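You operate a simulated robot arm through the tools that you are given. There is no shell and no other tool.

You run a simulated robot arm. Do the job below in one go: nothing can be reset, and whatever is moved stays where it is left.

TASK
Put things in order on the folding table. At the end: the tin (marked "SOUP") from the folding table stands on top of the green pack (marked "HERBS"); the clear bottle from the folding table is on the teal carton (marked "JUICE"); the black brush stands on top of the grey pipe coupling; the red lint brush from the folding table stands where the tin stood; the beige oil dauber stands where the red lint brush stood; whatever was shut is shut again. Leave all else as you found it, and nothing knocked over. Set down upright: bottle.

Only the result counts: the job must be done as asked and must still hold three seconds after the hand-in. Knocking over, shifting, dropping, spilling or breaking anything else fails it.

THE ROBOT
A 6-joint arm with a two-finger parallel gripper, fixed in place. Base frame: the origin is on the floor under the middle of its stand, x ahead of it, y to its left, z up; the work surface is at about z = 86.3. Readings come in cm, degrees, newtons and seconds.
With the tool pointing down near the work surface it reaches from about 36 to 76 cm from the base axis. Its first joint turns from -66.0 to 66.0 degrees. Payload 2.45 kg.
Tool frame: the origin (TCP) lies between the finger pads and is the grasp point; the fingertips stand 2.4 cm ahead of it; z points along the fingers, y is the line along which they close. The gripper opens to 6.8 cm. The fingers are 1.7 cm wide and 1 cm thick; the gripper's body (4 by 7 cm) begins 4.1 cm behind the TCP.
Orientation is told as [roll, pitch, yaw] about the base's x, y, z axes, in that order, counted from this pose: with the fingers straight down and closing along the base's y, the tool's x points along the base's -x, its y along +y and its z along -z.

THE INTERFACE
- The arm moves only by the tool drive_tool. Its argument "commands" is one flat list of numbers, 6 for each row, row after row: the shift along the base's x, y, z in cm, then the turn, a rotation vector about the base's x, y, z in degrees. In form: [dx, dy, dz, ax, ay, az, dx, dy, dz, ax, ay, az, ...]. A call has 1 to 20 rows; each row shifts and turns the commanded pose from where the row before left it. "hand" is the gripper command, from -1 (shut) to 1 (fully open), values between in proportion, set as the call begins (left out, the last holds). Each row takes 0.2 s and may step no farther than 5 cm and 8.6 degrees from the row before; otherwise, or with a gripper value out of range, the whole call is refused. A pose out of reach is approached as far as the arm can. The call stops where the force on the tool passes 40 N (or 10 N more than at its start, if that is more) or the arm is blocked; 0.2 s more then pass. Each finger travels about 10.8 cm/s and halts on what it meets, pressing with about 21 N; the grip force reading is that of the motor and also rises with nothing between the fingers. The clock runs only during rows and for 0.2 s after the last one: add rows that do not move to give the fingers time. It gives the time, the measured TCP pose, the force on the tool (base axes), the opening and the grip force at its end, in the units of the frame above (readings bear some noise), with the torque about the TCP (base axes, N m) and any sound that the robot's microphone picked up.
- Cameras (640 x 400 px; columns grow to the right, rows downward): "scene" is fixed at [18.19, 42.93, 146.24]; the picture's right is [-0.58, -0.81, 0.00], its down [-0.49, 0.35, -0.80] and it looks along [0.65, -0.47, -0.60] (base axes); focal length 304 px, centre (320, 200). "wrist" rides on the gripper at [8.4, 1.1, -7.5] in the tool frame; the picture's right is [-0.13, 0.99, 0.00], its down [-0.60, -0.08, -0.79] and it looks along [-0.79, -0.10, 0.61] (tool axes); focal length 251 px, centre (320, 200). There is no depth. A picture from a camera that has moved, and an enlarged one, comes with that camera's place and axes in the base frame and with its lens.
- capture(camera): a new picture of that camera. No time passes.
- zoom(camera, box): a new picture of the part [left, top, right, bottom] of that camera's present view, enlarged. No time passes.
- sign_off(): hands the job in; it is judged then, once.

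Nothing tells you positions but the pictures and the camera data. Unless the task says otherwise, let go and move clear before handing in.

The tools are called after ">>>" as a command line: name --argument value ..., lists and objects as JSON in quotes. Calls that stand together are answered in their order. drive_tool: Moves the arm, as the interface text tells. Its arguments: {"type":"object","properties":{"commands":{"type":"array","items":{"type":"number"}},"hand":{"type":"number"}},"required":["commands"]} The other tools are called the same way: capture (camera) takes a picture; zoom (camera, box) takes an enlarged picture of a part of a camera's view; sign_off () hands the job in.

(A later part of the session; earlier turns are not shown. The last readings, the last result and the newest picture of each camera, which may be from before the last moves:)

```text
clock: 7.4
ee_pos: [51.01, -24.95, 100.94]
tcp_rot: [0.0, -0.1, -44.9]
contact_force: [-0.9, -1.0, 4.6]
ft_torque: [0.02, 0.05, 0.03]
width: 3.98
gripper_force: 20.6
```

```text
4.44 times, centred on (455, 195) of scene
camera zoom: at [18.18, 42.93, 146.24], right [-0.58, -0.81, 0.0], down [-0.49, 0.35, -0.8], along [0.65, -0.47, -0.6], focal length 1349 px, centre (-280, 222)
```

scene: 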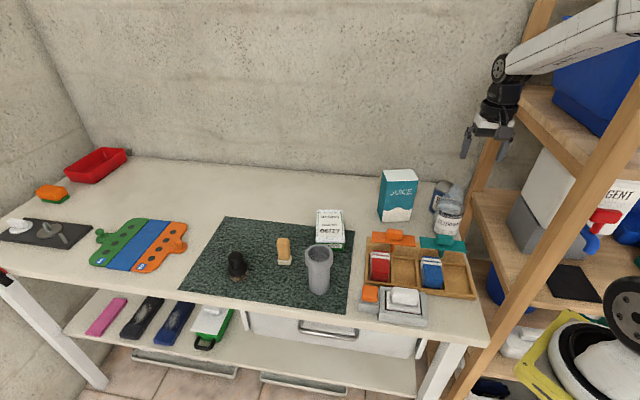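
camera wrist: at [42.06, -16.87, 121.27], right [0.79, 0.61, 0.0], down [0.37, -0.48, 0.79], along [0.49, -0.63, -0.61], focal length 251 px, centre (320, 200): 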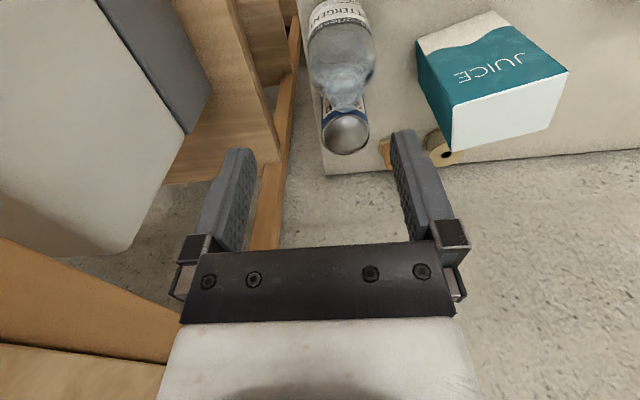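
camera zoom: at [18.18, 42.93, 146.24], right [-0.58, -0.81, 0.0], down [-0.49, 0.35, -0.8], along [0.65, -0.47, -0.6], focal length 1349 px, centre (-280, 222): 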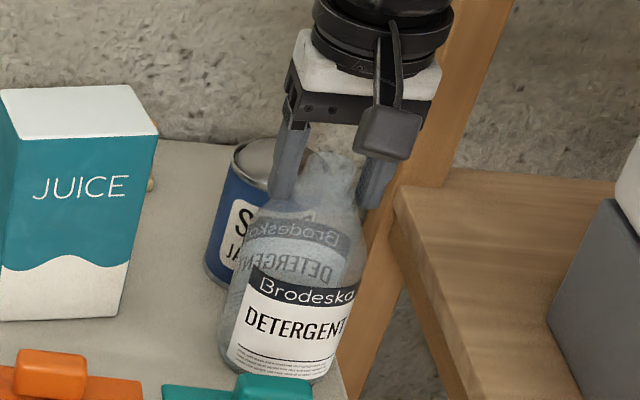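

The fingers seem to have closed on the shoulder (upward force, 4.0 cm opening). I'll reopen, rise slightly and regrip on the straight neck.

>>> drive_tool --commands '[0, 0, 0, 0, 0, 0, 0, 0, 0, 0, 0, 0, 0, 0, 0.8, 0, 0, 0, 0, 0, 0, 0, 0, 0]' --hand 0.8

>>> drive_tool --commands '[0, 0, 0, 0, 0, 0, 0, 0, 0, 0, 0, 0, 0, 0, 0, 0, 0, 0]' --hand -1

>>> zoom --camera "scene" --box '[430, 160, 480, 210]'

```text
clock: 8.4
ee_pos: [51.01, -24.87, 101.76]
tcp_rot: [0.0, 0.0, -44.9]
contact_force: [0.3, -0.1, -0.4]
ft_torque: [-0.02, -0.04, 0.0]
width: 6.13
gripper_force: 0.0
```

```text
clock: 9.2
ee_pos: [51.02, -25.01, 101.58]
tcp_rot: [0.0, -0.1, -45.0]
contact_force: [-0.6, -0.7, 0.6]
ft_torque: [-0.03, 0.04, -0.01]
width: 3.13
gripper_force: 21.5
```

```text
8.00 times, centred on (455, 185) of scene
camera zoom: at [18.19, 42.93, 146.24], right [-0.58, -0.81, 0.0], down [-0.49, 0.35, -0.8], along [0.65, -0.47, -0.6], focal length 2429 px, centre (-760, 320)
```

zoom: 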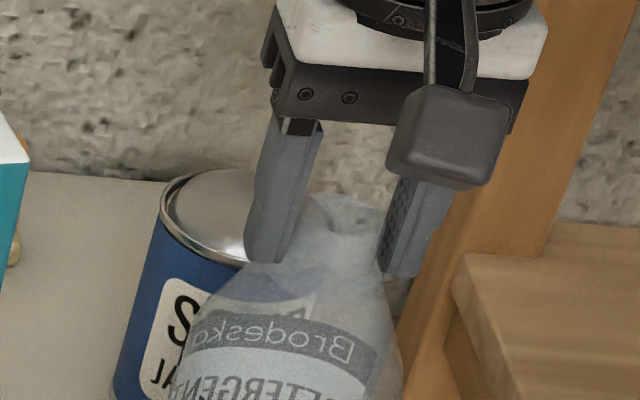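

Now it holds the straight neck at 3.1 cm. I'll lift gently and verify it follows.

>>> drive_tool --commands '[0, 0, 0.5, 0, 0, 0, 0, 0, 1, 0, 0, 0, 0, 0, 2, 0, 0, 0, 0, 0, 2, 0, 0, 0, 0, 0, 0, 0, 0, 0]'

>>> zoom --camera "scene" --box '[370, 130, 490, 250]'

```text
clock: 10.4
ee_pos: [51.0, -24.76, 107.13]
tcp_rot: [0.0, 0.0, -44.9]
contact_force: [0.0, 0.8, -0.2]
ft_torque: [-0.03, 0.02, -0.01]
width: 3.1
gripper_force: 21.2
```

```text
3.33 times, centred on (430, 190) of scene
camera zoom: at [18.19, 42.93, 146.24], right [-0.58, -0.81, 0.0], down [-0.49, 0.35, -0.8], along [0.65, -0.47, -0.6], focal length 1012 px, centre (-47, 233)
```

zoom: 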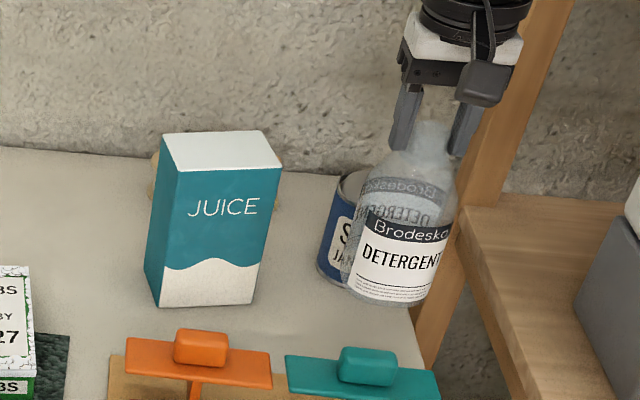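

>>> drive_tool --commands '[0, 0, 3.8, 0, 0, 0, 0, 0, 3.8, 0, 0, 0, 0, 0, 3.8, 0, 0, 0, 0, 0, 0, 0, 0, 0]'

>>> capture --camera "scene"

```text
clock: 11.4
ee_pos: [50.89, -24.99, 118.7]
tcp_rot: [0.0, 0.0, -44.9]
contact_force: [0.1, -0.2, -0.4]
ft_torque: [0.03, 0.0, 0.01]
width: 3.09
gripper_force: 20.8
```

```text
taken
```

scene: 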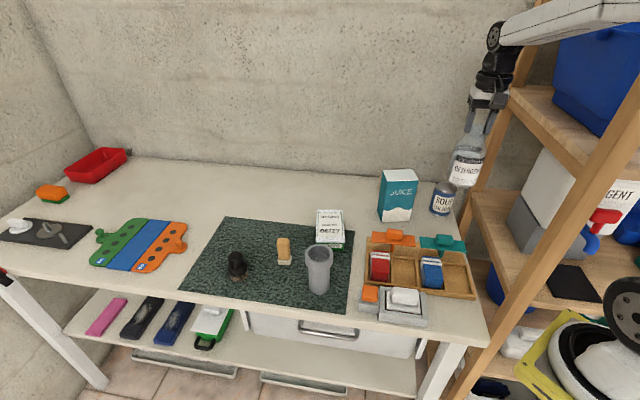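

The bottle is up and clear with about 2.8 cm over the carton's top height. I'll carry it over the carton centre at (64.1, -17.4).

>>> drive_tool --commands '[3.3, 1.9, 0, 0, 0, 0, 3.3, 1.9, 0, 0, 0, 0, 3.3, 1.9, 0, 0, 0, 0, 3.3, 1.9, 0, 0, 0, 0, 0, 0, 0, 0, 0, 0]'

>>> zoom --camera "scene" --box '[350, 90, 470, 240]'

>>> capture --camera "wrist"

```text
clock: 12.6
ee_pos: [64.14, -17.29, 118.53]
tcp_rot: [0.0, 0.0, -44.9]
contact_force: [0.4, -0.1, -0.2]
ft_torque: [0.0, 0.02, 0.0]
width: 3.13
gripper_force: 20.6
```

```text
2.67 times, centred on (410, 165) of scene
camera zoom: at [18.19, 42.93, 146.24], right [-0.58, -0.81, 0.0], down [-0.49, 0.35, -0.8], along [0.65, -0.47, -0.6], focal length 810 px, centre (80, 293)
```

zoom: 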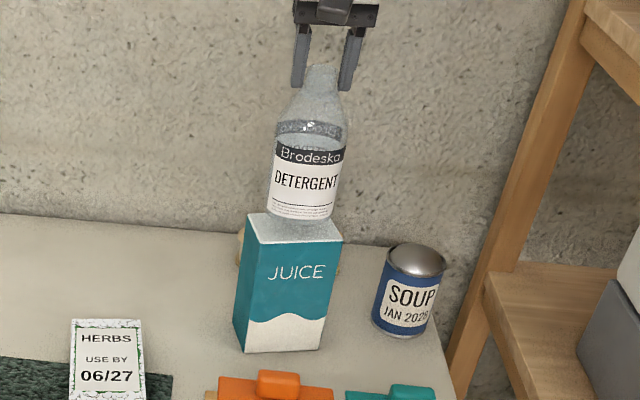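

```text
taken
camera wrist: at [58.92, -10.7, 126.07], right [0.79, 0.61, 0.0], down [0.37, -0.48, 0.79], along [0.48, -0.63, -0.61], focal length 251 px, centre (320, 200)
```

wrist: 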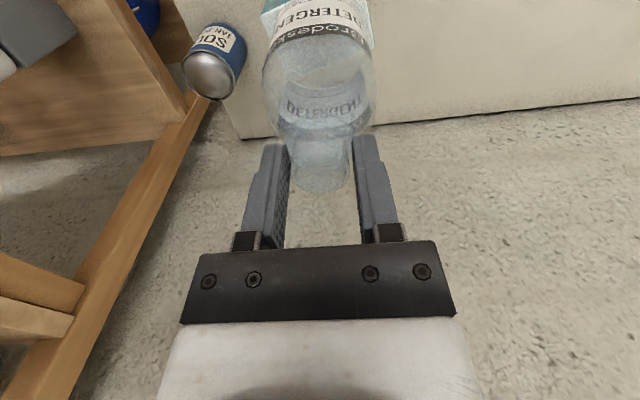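

>>> drive_tool --commands '[0, 0, -1, 0, 0, 0, 0, 0, -0.8, 0, 0, 0, 0, 0, -0.3, 0, 0, 0, 0, 0, 0, 0, 0, 0]'

>>> zoom --camera "scene" --box '[370, 110, 430, 230]'

```text
clock: 13.6
ee_pos: [64.06, -17.41, 116.69]
tcp_rot: [0.1, -0.2, -44.9]
contact_force: [-0.1, -0.7, 14.2]
ft_torque: [0.04, 0.3, 0.03]
width: 3.12
gripper_force: 21.1
```

```text
3.33 times, centred on (400, 170) of scene
camera zoom: at [18.15, 42.94, 146.24], right [-0.58, -0.81, 0.0], down [-0.49, 0.35, -0.8], along [0.65, -0.47, -0.6], focal length 1012 px, centre (53, 300)
```

zoom: 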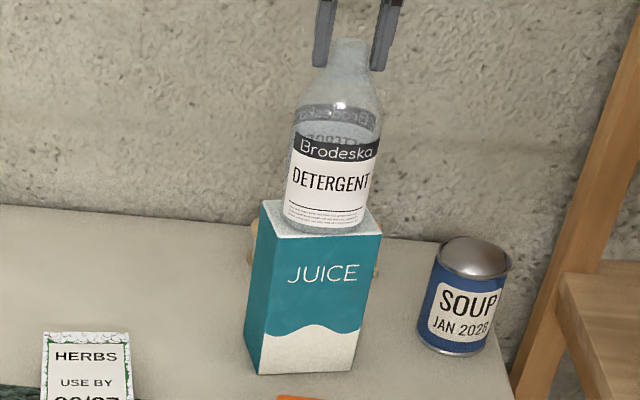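

The bottle is resting on the carton (14 N). I'll ease off a little, then release.

>>> drive_tool --commands '[0, 0, 0.22, 0, 0, 0, 0, 0, 0, 0, 0, 0]'

>>> zoom --camera "scene" --box '[375, 150, 425, 230]'

```text
clock: 14.2
ee_pos: [64.1, -17.44, 116.67]
tcp_rot: [0.0, -0.2, -44.9]
contact_force: [1.4, -1.8, 5.9]
ft_torque: [-0.16, -0.28, 0.02]
width: 3.12
gripper_force: 21.0
```

```text
5.00 times, centred on (400, 190) of scene
camera zoom: at [18.18, 42.93, 146.24], right [-0.58, -0.81, 0.0], down [-0.49, 0.35, -0.8], along [0.65, -0.47, -0.6], focal length 1518 px, centre (-80, 250)
```

zoom: 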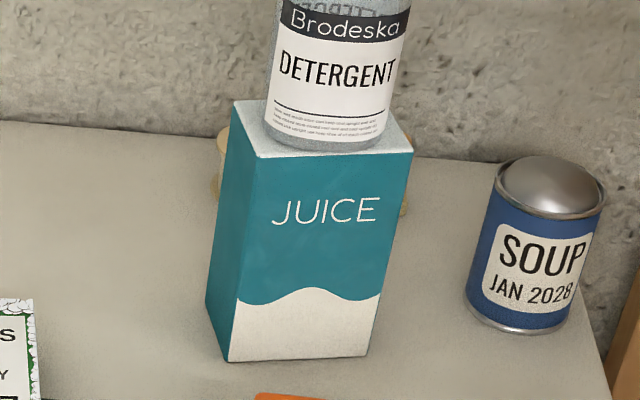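

>>> drive_tool --commands '[0, 0, 0, 0, 0, 0, 0, 0, 0, 0, 0, 0, 0, 0, 0, 0, 0, 0]' --hand 0.6

>>> zoom --camera "scene" --box '[365, 100, 435, 230]'

```text
clock: 15.0
ee_pos: [64.08, -17.28, 116.59]
tcp_rot: [0.0, 0.0, -44.8]
contact_force: [0.0, -0.2, 0.3]
ft_torque: [-0.01, 0.02, 0.0]
width: 5.42
gripper_force: 0.1
```

```text
3.08 times, centred on (400, 165) of scene
camera zoom: at [18.19, 42.93, 146.24], right [-0.58, -0.81, 0.0], down [-0.49, 0.35, -0.8], along [0.65, -0.47, -0.6], focal length 934 px, centre (74, 308)
```

zoom: 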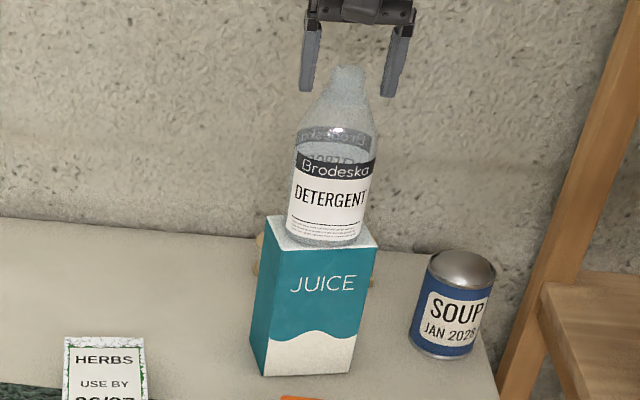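

>>> drive_tool --commands '[0, 0, 2, 0, 0, 0, 0, 0, 2, 0, 0, 0, 0, 0, 0, 0, 0, 0]'

>>> zoom --camera "scene" --box '[365, 80, 475, 230]'

```text
clock: 15.8
ee_pos: [64.17, -17.42, 120.64]
tcp_rot: [0.0, 0.0, -44.9]
contact_force: [-0.1, 0.1, 0.6]
ft_torque: [-0.01, -0.02, 0.01]
width: 5.45
gripper_force: 0.0
```

```text
2.67 times, centred on (420, 155) of scene
camera zoom: at [18.19, 42.93, 146.24], right [-0.58, -0.81, 0.0], down [-0.49, 0.35, -0.8], along [0.65, -0.47, -0.6], focal length 810 px, centre (53, 320)
```

zoom: 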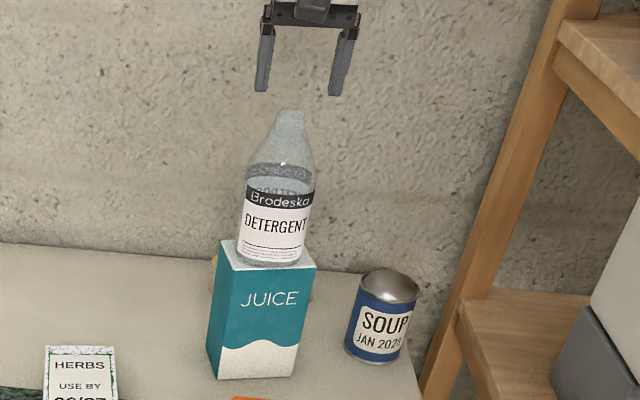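

Bottle done: upright on the carton. Now I'll move over the tin for an accurate measurement.

>>> drive_tool --commands '[-1.7, -3.45, 0, 0, 0, 0, -1.7, -3.45, 0, 0, 0, 0, -1.7, -3.45, 0, 0, 0, 0, -1.7, -3.45, -2, 0, 0, 0, 0, 0, -4, 0, 0, 0, 0, 0, -3, 0, 0, 0, 0, 0, 0, 0, 0, 0]' --hand 1

>>> capture --camera "wrist"

>>> zoom --camera "wrist" --box '[260, 0, 380, 80]'

>>> zoom --camera "scene" --box '[420, 170, 470, 230]'

```text
clock: 17.4
ee_pos: [57.3, -31.16, 111.9]
tcp_rot: [-0.1, -0.1, -44.9]
contact_force: [-0.5, -0.6, -0.5]
ft_torque: [0.02, -0.03, 0.03]
width: 6.82
gripper_force: 0.0
```

```text
taken
camera wrist: at [52.18, -24.56, 119.24], right [0.79, 0.61, 0.0], down [0.37, -0.48, 0.79], along [0.48, -0.63, -0.61], focal length 251 px, centre (320, 200)
```

wrist: 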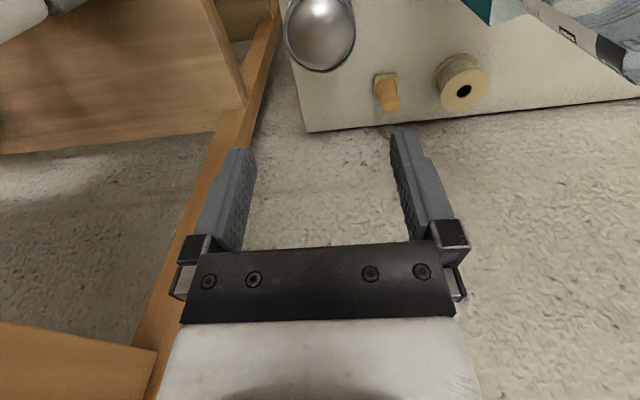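

```text
5.00 times, centred on (320, 40) of wrist
camera zoom: at [52.18, -24.56, 119.24], right [0.79, 0.61, 0.0], down [0.37, -0.48, 0.79], along [0.48, -0.63, -0.61], focal length 1257 px, centre (320, 1000)
```

zoom: 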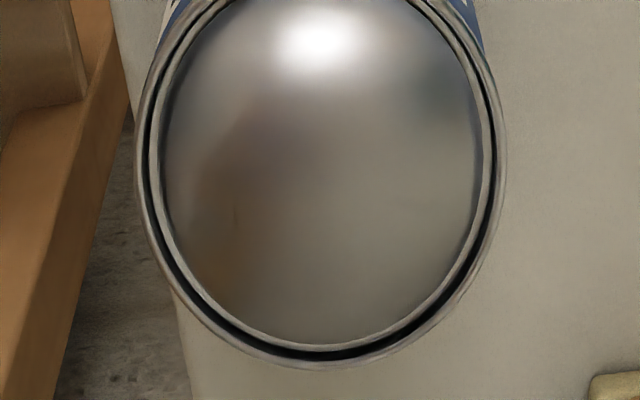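

```text
6.67 times, centred on (445, 200) of scene
camera zoom: at [18.19, 42.93, 146.24], right [-0.58, -0.81, 0.0], down [-0.49, 0.35, -0.8], along [0.65, -0.47, -0.6], focal length 2024 px, centre (-513, 200)
```

zoom: 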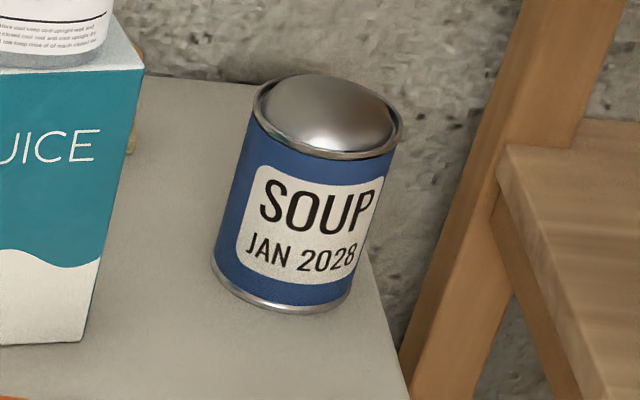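

The tin's rim is about 6.4 cm wide, just inside the 6.8 cm opening, and it is centred between the fingers. I'll go down to just above the rim and check again.

>>> drive_tool --commands '[0, 0, -4, 0, 0, 0, 0, 0, -4, 0, 0, 0, 0, 0, -3.5, 0, 0, 0, 0, 0, -2, 0, 0, 0, 0, 0, 0, 0, 0, 0]'

>>> capture --camera "wrist"

>>> zoom --camera "scene" --box '[410, 150, 480, 220]'

```text
clock: 18.6
ee_pos: [57.36, -31.14, 98.1]
tcp_rot: [0.0, -0.2, -44.9]
contact_force: [-0.5, 0.0, -0.3]
ft_torque: [0.01, 0.02, -0.01]
width: 6.8
gripper_force: 0.1
```

```text
taken
camera wrist: at [52.16, -24.45, 105.66], right [0.79, 0.61, 0.0], down [0.37, -0.48, 0.79], along [0.48, -0.63, -0.61], focal length 251 px, centre (320, 200)
```

wrist: 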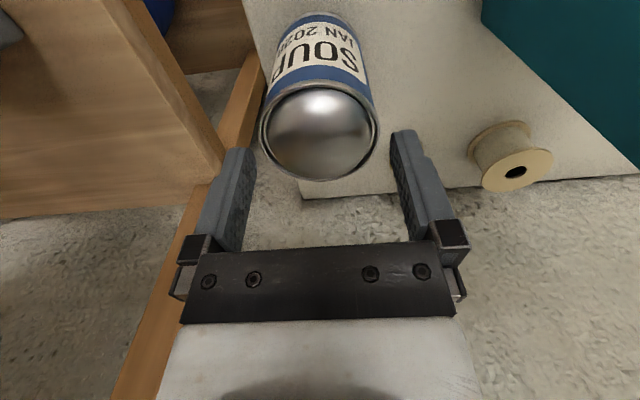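

```text
5.71 times, centred on (445, 185) of scene
camera zoom: at [18.19, 42.93, 146.24], right [-0.58, -0.81, 0.0], down [-0.49, 0.35, -0.8], along [0.65, -0.47, -0.6], focal length 1735 px, centre (-394, 286)
```

zoom: 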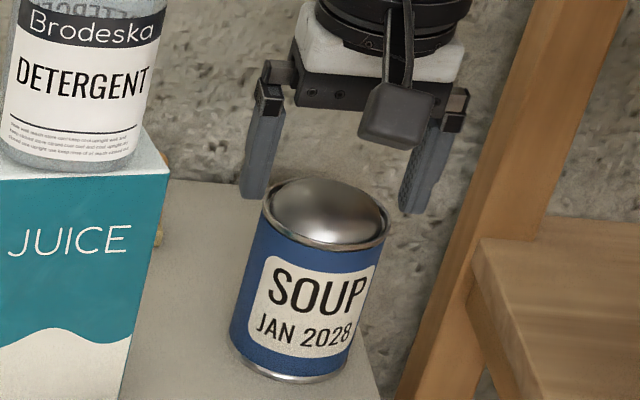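

>>> zoom --camera "wrist" --box '[230, 70, 430, 195]'

>>> zoom --camera "wrist" --box '[235, 90, 295, 180]'

>>> zoom --camera "wrist" --box '[355, 90, 415, 180]'

```text
3.20 times, centred on (330, 132) of wrist
camera zoom: at [52.16, -24.45, 105.66], right [0.79, 0.61, 0.0], down [0.37, -0.48, 0.79], along [0.48, -0.63, -0.61], focal length 805 px, centre (288, 416)
```

zoom: 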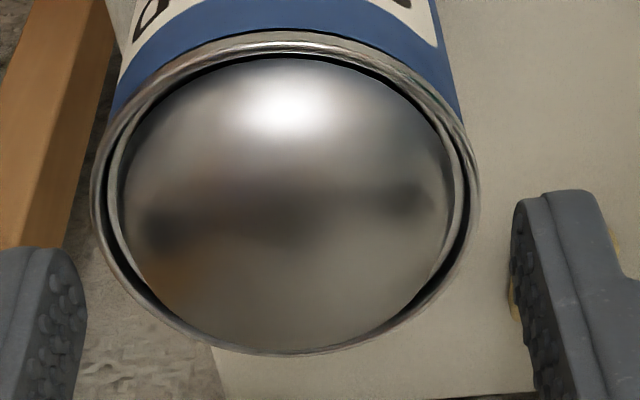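

```text
4.44 times, centred on (265, 135) of wrist
camera zoom: at [52.16, -24.45, 105.66], right [0.79, 0.61, 0.0], down [0.37, -0.48, 0.79], along [0.48, -0.63, -0.61], focal length 1118 px, centre (564, 489)
```

zoom: 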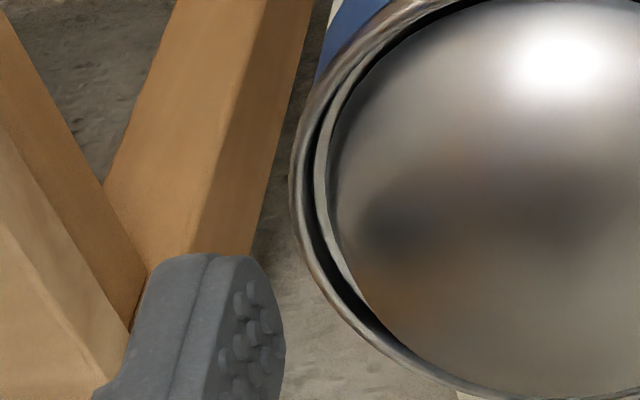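

```text
4.44 times, centred on (385, 135) of wrist
camera zoom: at [52.16, -24.45, 105.66], right [0.79, 0.61, 0.0], down [0.37, -0.48, 0.79], along [0.48, -0.63, -0.61], focal length 1118 px, centre (31, 489)
```

zoom: 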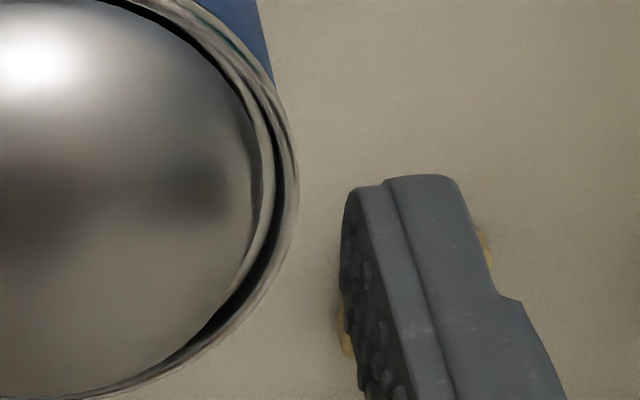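

The tin is centred between the fingers within half a millimetre. I'll descend straddling it and close.

>>> drive_tool --commands '[0.05, -0.13, -1.5, 0, 0, 0, 0, 0, -1.5, 0, 0, 0, 0, 0, -1.5, 0, 0, 0, 0, 0, -0.8, 0, 0, 0, 0, 0, 0, 0, 0, 0]'

>>> zoom --camera "scene" --box '[410, 150, 480, 220]'

```text
clock: 19.8
ee_pos: [57.41, -31.18, 92.8]
tcp_rot: [-0.1, 0.1, -44.9]
contact_force: [0.6, 0.1, -0.4]
ft_torque: [-0.01, -0.01, 0.03]
width: 6.79
gripper_force: 0.0
```

```text
5.71 times, centred on (445, 185) of scene
camera zoom: at [18.19, 42.93, 146.24], right [-0.58, -0.81, 0.0], down [-0.49, 0.35, -0.8], along [0.65, -0.47, -0.6], focal length 1735 px, centre (-394, 286)
```

zoom: 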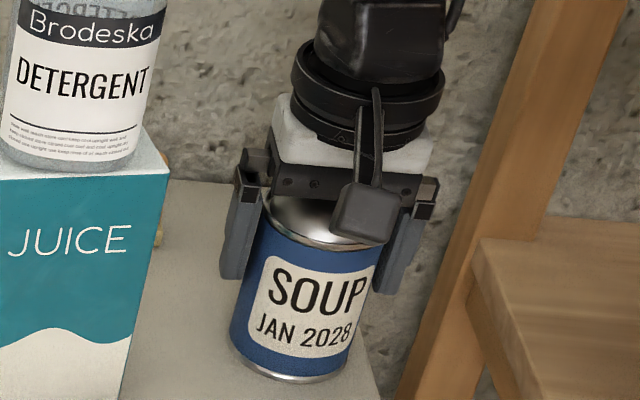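

>>> drive_tool --commands '[0, 0, 0, 0, 0, 0, 0, 0, 0, 0, 0, 0, 0, 0, 0, 0, 0, 0]' --hand -1

>>> drive_tool --commands '[0, 0, 0.5, 0, 0, 0, 0, 0, 1, 0, 0, 0, 0, 0, 2, 0, 0, 0, 0, 0, 0, 0, 0, 0]'

>>> zoom --camera "scene" --box '[410, 150, 480, 230]'

```text
clock: 20.6
ee_pos: [57.39, -31.39, 92.76]
tcp_rot: [0.0, 0.0, -44.9]
contact_force: [0.5, -1.0, 0.6]
ft_torque: [-0.09, -0.05, 0.0]
width: 6.18
gripper_force: 20.8
```

```text
clock: 21.6
ee_pos: [57.41, -31.21, 96.37]
tcp_rot: [0.0, 0.0, -44.8]
contact_force: [0.1, 1.1, -3.0]
ft_torque: [0.01, 0.03, -0.01]
width: 6.18
gripper_force: 20.8
```

```text
5.00 times, centred on (445, 190) of scene
camera zoom: at [18.19, 42.93, 146.24], right [-0.58, -0.81, 0.0], down [-0.49, 0.35, -0.8], along [0.65, -0.47, -0.6], focal length 1518 px, centre (-305, 250)
```

zoom: 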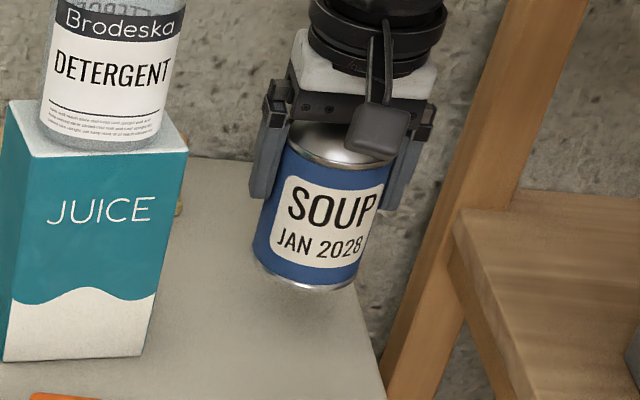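

The tin came up cleanly (spot recorded at about (57.4, -31.3)). I'll carry it around the carton on the robot's side to the green HERBS pack, centred at about (68.4, 3.6), top near z = 89.7.

>>> drive_tool --commands '[0, 0, 3.8, 0, 0, 0, 0, 0, 3.8, 0, 0, 0, -3.13, 2.4, 0, 0, 0, 0, -3.13, 2.4, 0, 0, 0, 0, -3.13, 2.4, 0, 0, 0, 0, -0.5, 4, 0, 0, 0, 0, -0.5, 4, 0, 0, 0, 0, -0.5, 4, 0, 0, 0, 0, -0.5, 4, 0, 0, 0, 0, 0, 0, 0, 0, 0, 0]'

>>> capture --camera "scene"

>>> capture --camera "wrist"

```text
clock: 23.8
ee_pos: [46.06, -8.0, 103.78]
tcp_rot: [0.0, 0.0, -44.9]
contact_force: [0.0, -0.1, -1.8]
ft_torque: [0.01, -0.01, -0.02]
width: 6.15
gripper_force: 21.2
```

```text
taken
```

scene: 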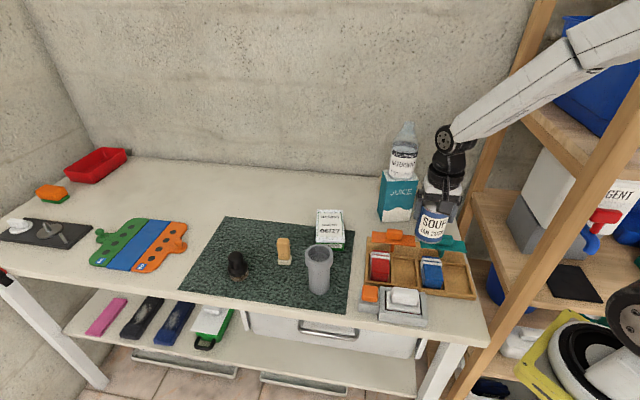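

```text
taken
camera wrist: at [40.9, -1.42, 111.39], right [0.79, 0.61, 0.0], down [0.37, -0.48, 0.79], along [0.48, -0.63, -0.61], focal length 251 px, centre (320, 200)
```

wrist: 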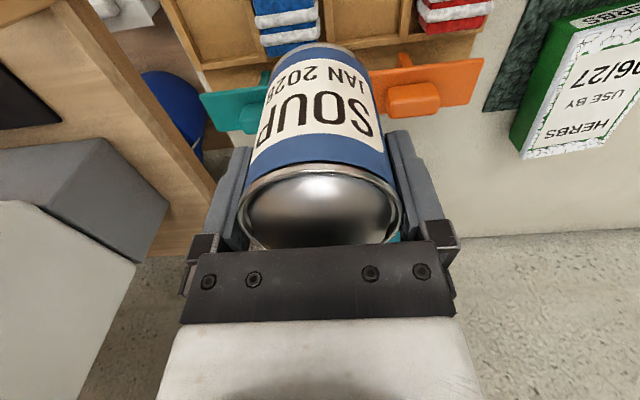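

>>> drive_tool --commands '[3.72, 1.93, 0, 0, 0, 0, 3.72, 1.93, 0, 0, 0, 0, 3.72, 1.93, 0, 0, 0, 0, 3.72, 1.93, 0, 0, 0, 0, 3.72, 1.93, 0, 0, 0, 0, 3.72, 1.93, 0, 0, 0, 0, 0, 0, 0, 0, 0, 0]'

>>> zoom --camera "scene" --box '[280, 150, 390, 270]'

>>> capture --camera "wrist"

```text
clock: 25.4
ee_pos: [68.23, 3.59, 103.88]
tcp_rot: [0.0, 0.0, -45.0]
contact_force: [-0.2, -0.1, -4.2]
ft_torque: [0.01, 0.0, 0.0]
width: 6.17
gripper_force: 21.0
```

```text
3.33 times, centred on (335, 210) of scene
camera zoom: at [18.2, 42.93, 146.24], right [-0.58, -0.81, 0.0], down [-0.49, 0.35, -0.8], along [0.65, -0.47, -0.6], focal length 1012 px, centre (270, 167)
```

zoom: 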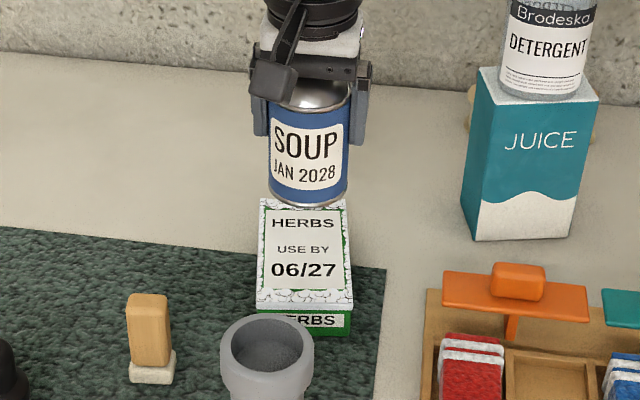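

```text
taken
camera wrist: at [63.12, 10.23, 111.35], right [0.79, 0.61, 0.0], down [0.37, -0.48, 0.79], along [0.48, -0.63, -0.61], focal length 251 px, centre (320, 200)
```

wrist: 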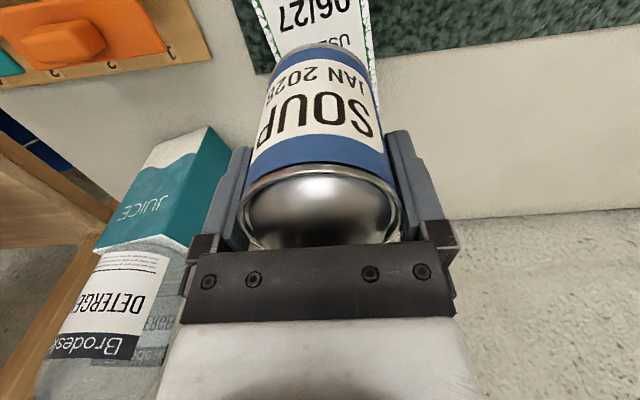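

>>> drive_tool --commands '[0.1, 0, -3, 0, 0, 0, 0, 0, -2.5, 0, 0, 0, 0, 0, -1, 0, 0, 0, 0, 0, 0, 0, 0, 0]'

>>> zoom --camera "scene" --box '[290, 170, 370, 260]'

```text
clock: 26.4
ee_pos: [68.49, 3.61, 97.37]
tcp_rot: [0.0, 0.0, -44.9]
contact_force: [-0.3, 0.1, -2.4]
ft_torque: [0.0, -0.02, -0.03]
width: 6.16
gripper_force: 21.4
```

```text
4.44 times, centred on (330, 215) of scene
camera zoom: at [18.2, 42.93, 146.24], right [-0.58, -0.81, 0.0], down [-0.49, 0.35, -0.8], along [0.65, -0.47, -0.6], focal length 1349 px, centre (276, 133)
```

zoom: 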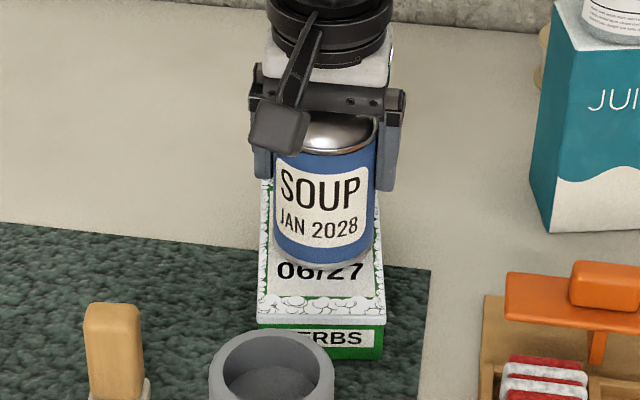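

>>> drive_tool --commands '[0, 0, -0.4, 0, 0, 0, 0, 0, -0.2, 0, 0, 0, 0, 0, 0, 0, 0, 0]'

```text
clock: 27.2
ee_pos: [68.44, 3.49, 97.09]
tcp_rot: [0.3, -0.2, -44.9]
contact_force: [-6.2, -1.6, 20.4]
ft_torque: [-0.4, 0.38, -0.01]
width: 6.21
gripper_force: 21.0
```

>>> drive_tool --commands '[0, 0, 0.25, 0, 0, 0, 0, 0, 0, 0, 0, 0]'

>>> zoom --camera "scene" --box '[300, 180, 360, 260]'

```text
clock: 27.8
ee_pos: [68.4, 3.53, 97.0]
tcp_rot: [-0.1, -0.1, -44.9]
contact_force: [4.4, -0.1, 4.5]
ft_torque: [-0.27, -0.38, 0.05]
width: 6.16
gripper_force: 21.2
```

```text
5.00 times, centred on (330, 220) of scene
camera zoom: at [18.19, 42.93, 146.24], right [-0.58, -0.81, 0.0], down [-0.49, 0.35, -0.8], along [0.65, -0.47, -0.6], focal length 1518 px, centre (270, 100)
```

zoom: 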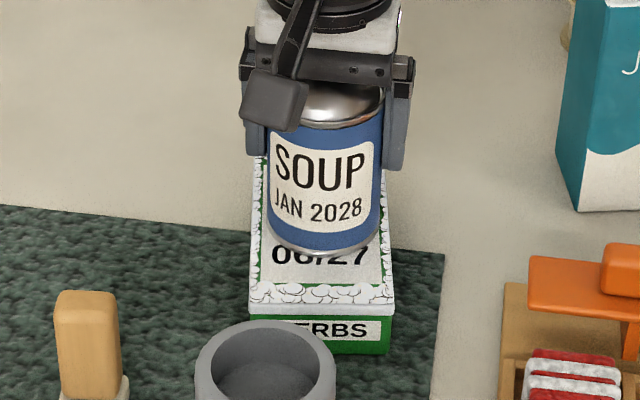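

>>> drive_tool --commands '[0, 0, 0, 0, 0, 0, 0, 0, 0, 0, 0, 0, 0, 0, 0, 0, 0, 0]' --hand 1

>>> drive_tool --commands '[0, 0, 0.5, 0, 0, 0, 0, 0, 0, 0, 0, 0]'

>>> zoom --camera "scene" --box '[300, 180, 360, 260]'

>>> capture --camera "wrist"

```text
clock: 28.6
ee_pos: [68.42, 3.57, 97.04]
tcp_rot: [0.1, 0.1, -44.9]
contact_force: [-1.6, -0.5, -0.6]
ft_torque: [-0.02, 0.02, -0.05]
width: 6.79
gripper_force: 0.1
```

```text
clock: 29.2
ee_pos: [68.42, 3.45, 97.73]
tcp_rot: [0.0, 0.0, -44.8]
contact_force: [0.3, 0.7, 0.3]
ft_torque: [0.0, 0.02, -0.03]
width: 6.8
gripper_force: 0.1
```

```text
5.00 times, centred on (330, 220) of scene
camera zoom: at [18.19, 42.93, 146.24], right [-0.58, -0.81, 0.0], down [-0.49, 0.35, -0.8], along [0.65, -0.47, -0.6], focal length 1518 px, centre (270, 100)
```

zoom: 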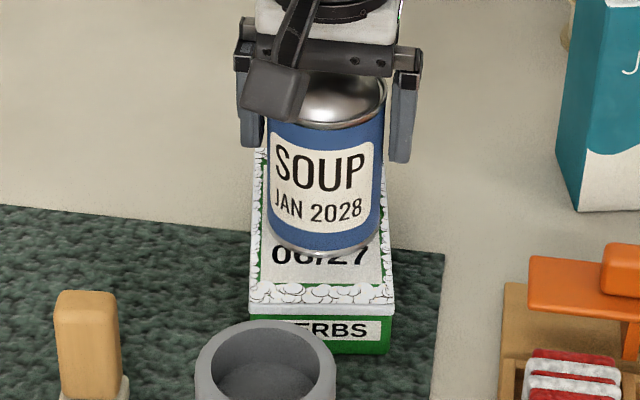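

```text
taken
camera wrist: at [63.23, 10.14, 105.1], right [0.79, 0.61, 0.0], down [0.37, -0.48, 0.79], along [0.48, -0.63, -0.61], focal length 251 px, centre (320, 200)
```

wrist: 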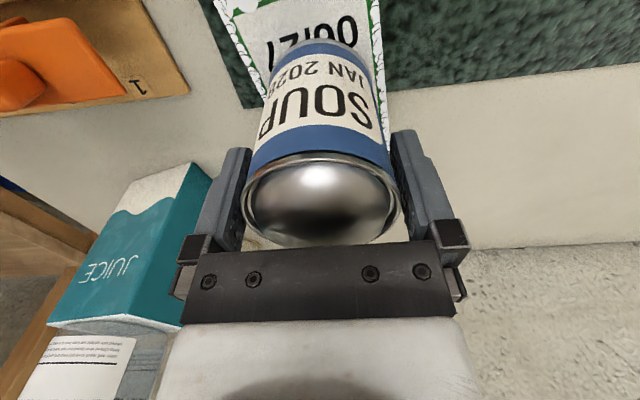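

>>> zoom --camera "wrist" --box '[220, 130, 430, 250]'

```text
3.05 times, centred on (325, 190) of wrist
camera zoom: at [63.23, 10.14, 105.1], right [0.79, 0.61, 0.0], down [0.37, -0.48, 0.79], along [0.48, -0.63, -0.61], focal length 766 px, centre (305, 230)
```

zoom: 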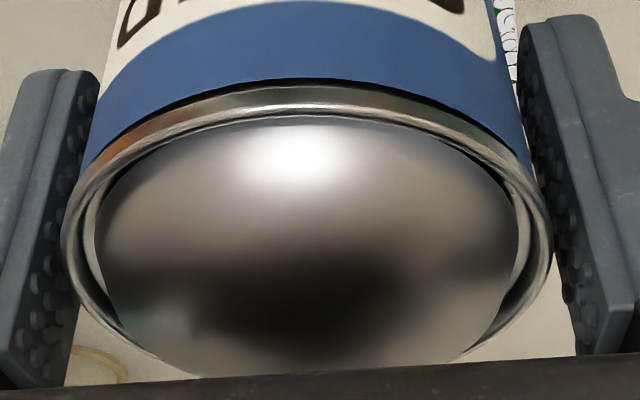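

>>> drive_tool --commands '[0, 0, 0.7, 0, 0, 0, 0, 0, 0.8, 0, 0, 0, 0, 0, 1, 0, 0, 0, 0, 0, 0, 0, 0, 0]'

>>> zoom --camera "scene" --box '[290, 150, 370, 260]'

```text
clock: 30.2
ee_pos: [68.36, 3.45, 100.06]
tcp_rot: [0.1, 0.0, -44.9]
contact_force: [0.2, 0.1, 0.1]
ft_torque: [-0.01, -0.01, 0.02]
width: 6.8
gripper_force: 0.0
```

```text
3.64 times, centred on (330, 205) of scene
camera zoom: at [18.19, 42.93, 146.24], right [-0.58, -0.81, 0.0], down [-0.49, 0.35, -0.8], along [0.65, -0.47, -0.6], focal length 1104 px, centre (284, 182)
```

zoom: 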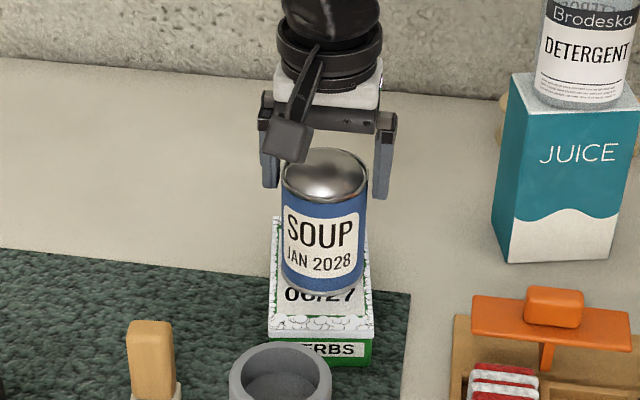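

The tin stands on the HERBS pack. The small lidded grey box is too shallow for a standing brush, but the table has a closed drawer with a bar handle. I'll look at that drawer next, turning the gripper to yaw +45.

>>> drive_tool --commands '[0, 0, 3.5, 0, 0, 0, 0, 0, 3.5, 0, 0, 0, -4.48, 0.9, 0, 0, 0, 8.4, -4.48, 0.9, 0, 0, 0, 8.4, -4.48, 0.9, 0, 0, 0, 8.4, -4.48, 0.9, 0, 0, 0, 8.4, -4.48, 0.9, 0, 0, 0, 8.4, -1, 4, 0, 0, 0, 8.4, -1, 4, 0, 0, 0, 8.4, -1, 4, 0, 0, 0, 8.4, -1, 4, 0, 0, 0, 8.4, 0, 0, -1, 0, 0, 7.2, 0, 0, -1, 0, 0, 7.2, 0, 0, 0, 0, 0, 0]'

>>> capture --camera "wrist"

>>> capture --camera "scene"

```text
clock: 33.2
ee_pos: [41.98, 23.97, 105.12]
tcp_rot: [0.0, 0.0, 45.2]
contact_force: [0.6, 0.2, 0.0]
ft_torque: [0.0, 0.02, 0.02]
width: 6.8
gripper_force: 0.1
```

```text
taken
camera wrist: at [35.33, 18.74, 112.62], right [-0.61, 0.79, 0.0], down [0.48, 0.37, 0.79], along [0.63, 0.49, -0.61], focal length 251 px, centre (320, 200)
```

wrist: 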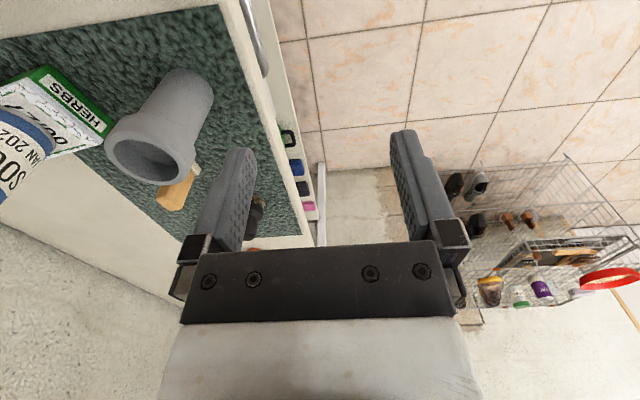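

```text
taken
```

scene: 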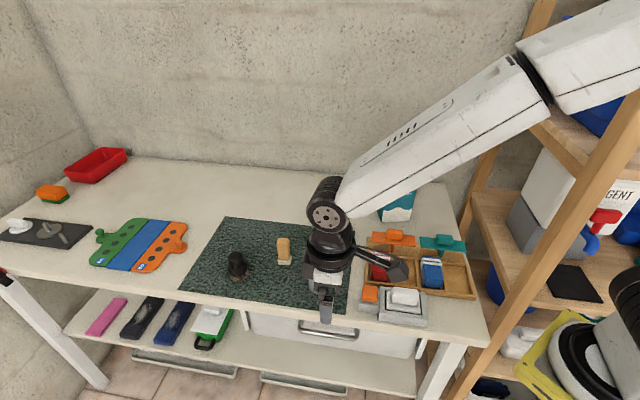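

>>> zoom --camera "wrist" --box '[200, 0, 340, 110]'

>>> zoom --camera "scene" --box '[240, 300, 440, 370]'

>>> zoom --camera "wrist" --box '[430, 150, 640, 320]'

```text
3.64 times, centred on (270, 55) of wrist
camera zoom: at [35.33, 18.74, 112.62], right [-0.61, 0.79, 0.0], down [0.48, 0.37, 0.79], along [0.63, 0.49, -0.61], focal length 914 px, centre (502, 727)
```

zoom: 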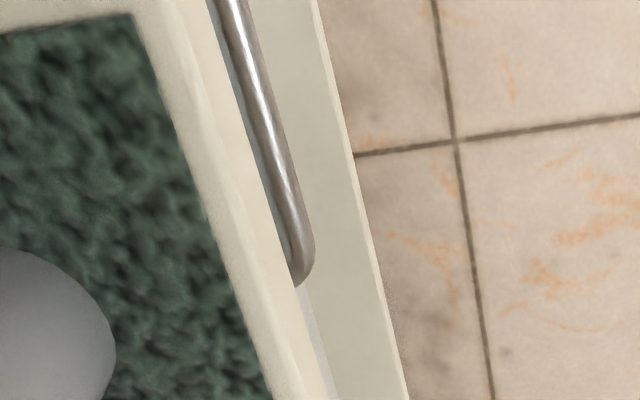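

```text
3.20 times, centred on (340, 335) of scene
camera zoom: at [18.19, 42.93, 146.24], right [-0.58, -0.81, 0.0], down [-0.49, 0.35, -0.8], along [0.65, -0.47, -0.6], focal length 972 px, centre (256, -232)
```

zoom: 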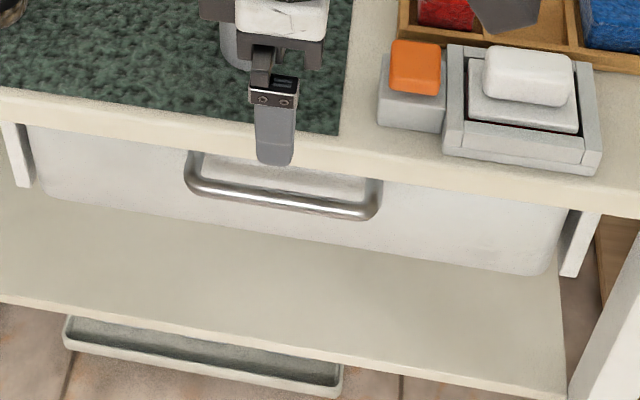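

```text
2.35 times, centred on (535, 235) of wrist
camera zoom: at [35.33, 18.74, 112.62], right [-0.61, 0.79, 0.0], down [0.48, 0.37, 0.79], along [0.63, 0.49, -0.61], focal length 592 px, centre (-186, 118)
```

zoom: 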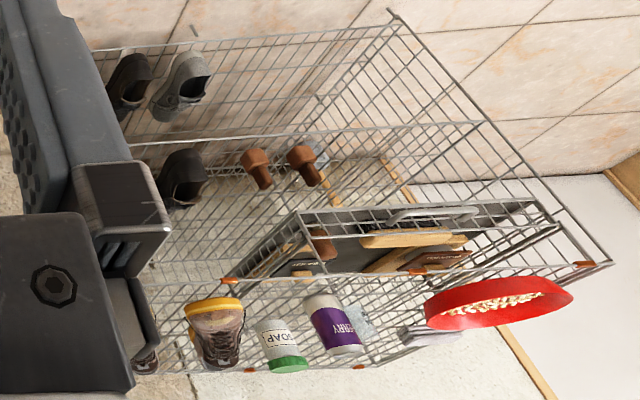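

The drawer handle is recessed under the table's overhang, so the drawer is less likely to be the working container. I'll first inspect the lidded grey box at about (40, 5.3) from above.

>>> drive_tool --commands '[-0.5, -4.7, 0, 0, 0, 0, -0.5, -4.7, 0, 0, 0, 0, -0.5, -4.7, 0, 0, 0, 0, -0.4, -4.6, 0, 0, 0, 0, 0, 0, -1.5, 0, 0, 0, 0, 0, 0, 0, 0, 0]'

>>> capture --camera "wrist"

>>> zoom --camera "wrist" --box '[230, 0, 410, 110]'

```text
clock: 34.6
ee_pos: [40.09, 5.24, 103.53]
tcp_rot: [0.1, 0.0, 45.1]
contact_force: [0.4, -0.1, 0.5]
ft_torque: [-0.01, 0.01, -0.03]
width: 6.83
gripper_force: 0.2
```

```text
taken
camera wrist: at [33.41, 0.05, 110.99], right [-0.61, 0.79, 0.0], down [0.48, 0.37, 0.79], along [0.63, 0.48, -0.61], focal length 251 px, centre (320, 200)
```

wrist: 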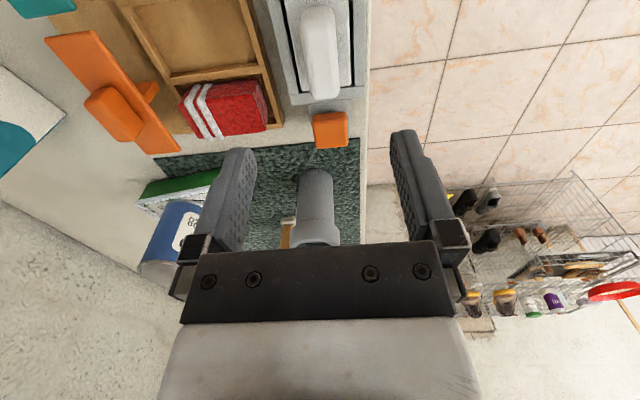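

```text
3.56 times, centred on (320, 55) of wrist
camera zoom: at [33.41, 0.05, 110.99], right [-0.61, 0.79, 0.0], down [0.48, 0.37, 0.79], along [0.63, 0.48, -0.61], focal length 894 px, centre (320, 716)
```

zoom: 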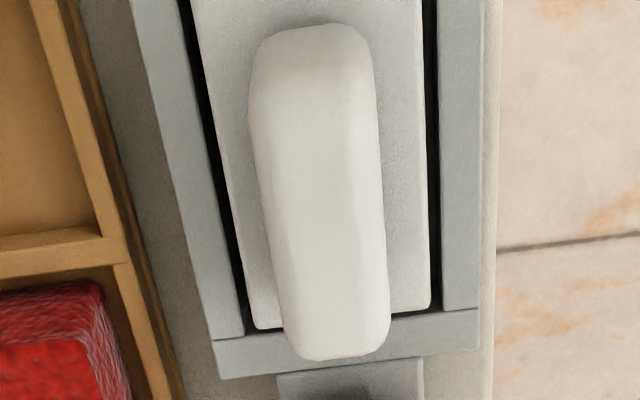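

>>> drive_tool --commands '[-0.28, -0.28, -2.5, 0, 0, 0, 0, 0, -3, 0, 0, 0, 0, 0, -2.5, 0, 0, 0, 0, 0, -2, 0, 0, 0, 0, 0, 0, 0, 0, 0]' --hand 0.3

>>> zoom --camera "scene" --box '[350, 240, 450, 330]'

>>> zoom --camera "wrist" --box '[230, 0, 410, 190]'

```text
clock: 35.8
ee_pos: [39.96, 5.07, 93.48]
tcp_rot: [0.0, -0.2, 45.1]
contact_force: [-0.7, -0.5, -0.7]
ft_torque: [-0.03, -0.01, 0.01]
width: 4.44
gripper_force: 0.0
```

```text
4.44 times, centred on (400, 285) of scene
camera zoom: at [18.19, 42.93, 146.24], right [-0.58, -0.81, 0.0], down [-0.49, 0.35, -0.8], along [0.65, -0.47, -0.6], focal length 1349 px, centre (-36, -178)
```

zoom: 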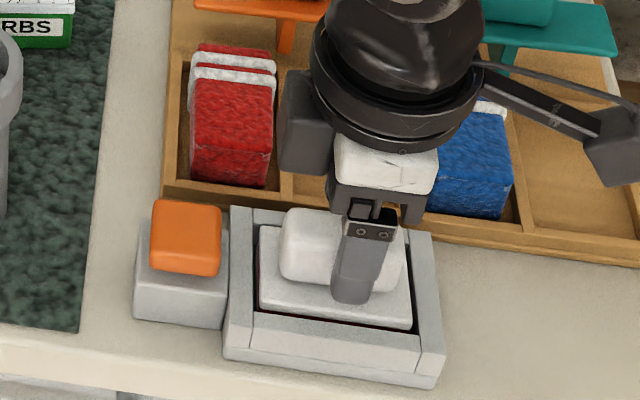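

```text
2.11 times, centred on (320, 95) of wrist
camera zoom: at [33.23, -0.21, 101.06], right [-0.61, 0.79, 0.0], down [0.48, 0.37, 0.79], along [0.63, 0.48, -0.61], focal length 529 px, centre (320, 421)
```

zoom: 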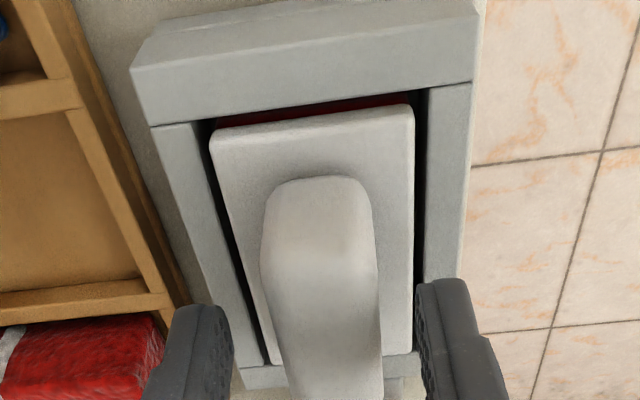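

Red is clearly visible under the lid. I'll lower onto the handle and try lifting the lid gently.

>>> drive_tool --commands '[0, 0, -0.5, 0, 0, 0, 0, 0, -0.3, 0, 0, 0, 0, 0, 0, 0, 0, 0]'

>>> drive_tool --commands '[0, 0, 0, 0, 0, 0, 0, 0, 0, 0, 0, 0, 0, 0, 0, 0, 0, 0]' --hand -1

>>> zoom --camera "scene" --box '[350, 240, 450, 330]'

```text
clock: 36.6
ee_pos: [39.92, 4.94, 92.8]
tcp_rot: [0.0, -0.1, 45.0]
contact_force: [-0.6, -0.5, 0.1]
ft_torque: [-0.02, -0.04, -0.01]
width: 4.42
gripper_force: 0.0
```

```text
clock: 37.4
ee_pos: [39.88, 5.03, 92.75]
tcp_rot: [0.1, 0.0, 45.0]
contact_force: [-0.1, 0.9, 2.3]
ft_torque: [0.03, 0.06, 0.0]
width: 2.37
gripper_force: 21.0
```

```text
4.44 times, centred on (400, 285) of scene
camera zoom: at [18.19, 42.93, 146.24], right [-0.58, -0.81, 0.0], down [-0.49, 0.35, -0.8], along [0.65, -0.47, -0.6], focal length 1349 px, centre (-36, -178)
```

zoom: 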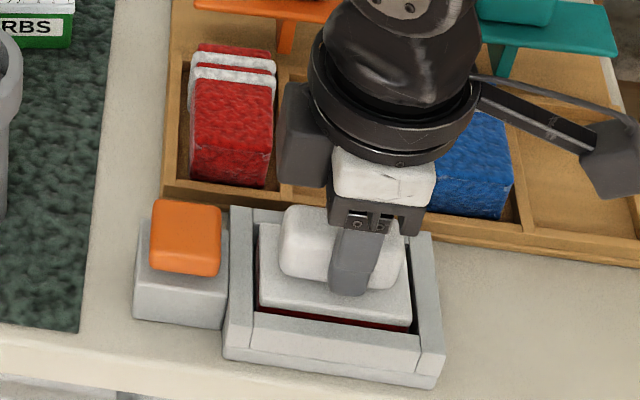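

>>> drive_tool --commands '[0, 0, 0.3, 0, 0, 0, 0, 0, 0, 0, 0, 0]'

>>> zoom --camera "scene" --box '[370, 270, 440, 330]'

```text
clock: 38.0
ee_pos: [39.81, 4.95, 93.05]
tcp_rot: [0.0, 0.0, 45.1]
contact_force: [0.0, 0.8, -1.2]
ft_torque: [-0.01, 0.01, -0.02]
width: 2.34
gripper_force: 20.7
```

```text
6.67 times, centred on (405, 300) of scene
camera zoom: at [18.19, 42.93, 146.24], right [-0.58, -0.81, 0.0], down [-0.49, 0.35, -0.8], along [0.65, -0.47, -0.6], focal length 2024 px, centre (-247, -467)
```

zoom: 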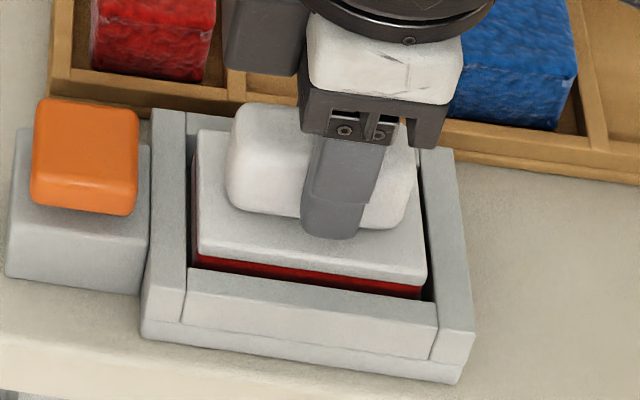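

>>> drive_tool --commands '[0, 0, 0.7, 0, 0, 0, 0, 0, 0.7, 0, 0, 0, 0, 0, 0, 0, 0, 0]'

>>> zoom --camera "scene" --box '[370, 270, 440, 330]'

```text
clock: 38.8
ee_pos: [39.89, 5.02, 94.55]
tcp_rot: [0.0, 0.0, 45.2]
contact_force: [0.5, 0.0, -0.9]
ft_torque: [0.0, -0.02, 0.0]
width: 2.36
gripper_force: 21.4
```

```text
6.67 times, centred on (405, 300) of scene
camera zoom: at [18.19, 42.93, 146.24], right [-0.58, -0.81, 0.0], down [-0.49, 0.35, -0.8], along [0.65, -0.47, -0.6], focal length 2024 px, centre (-247, -467)
```

zoom: 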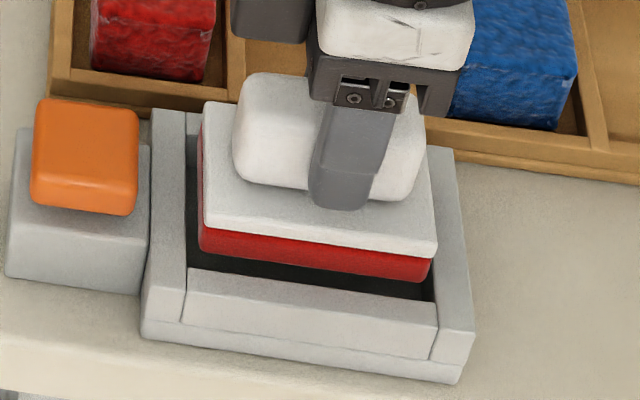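

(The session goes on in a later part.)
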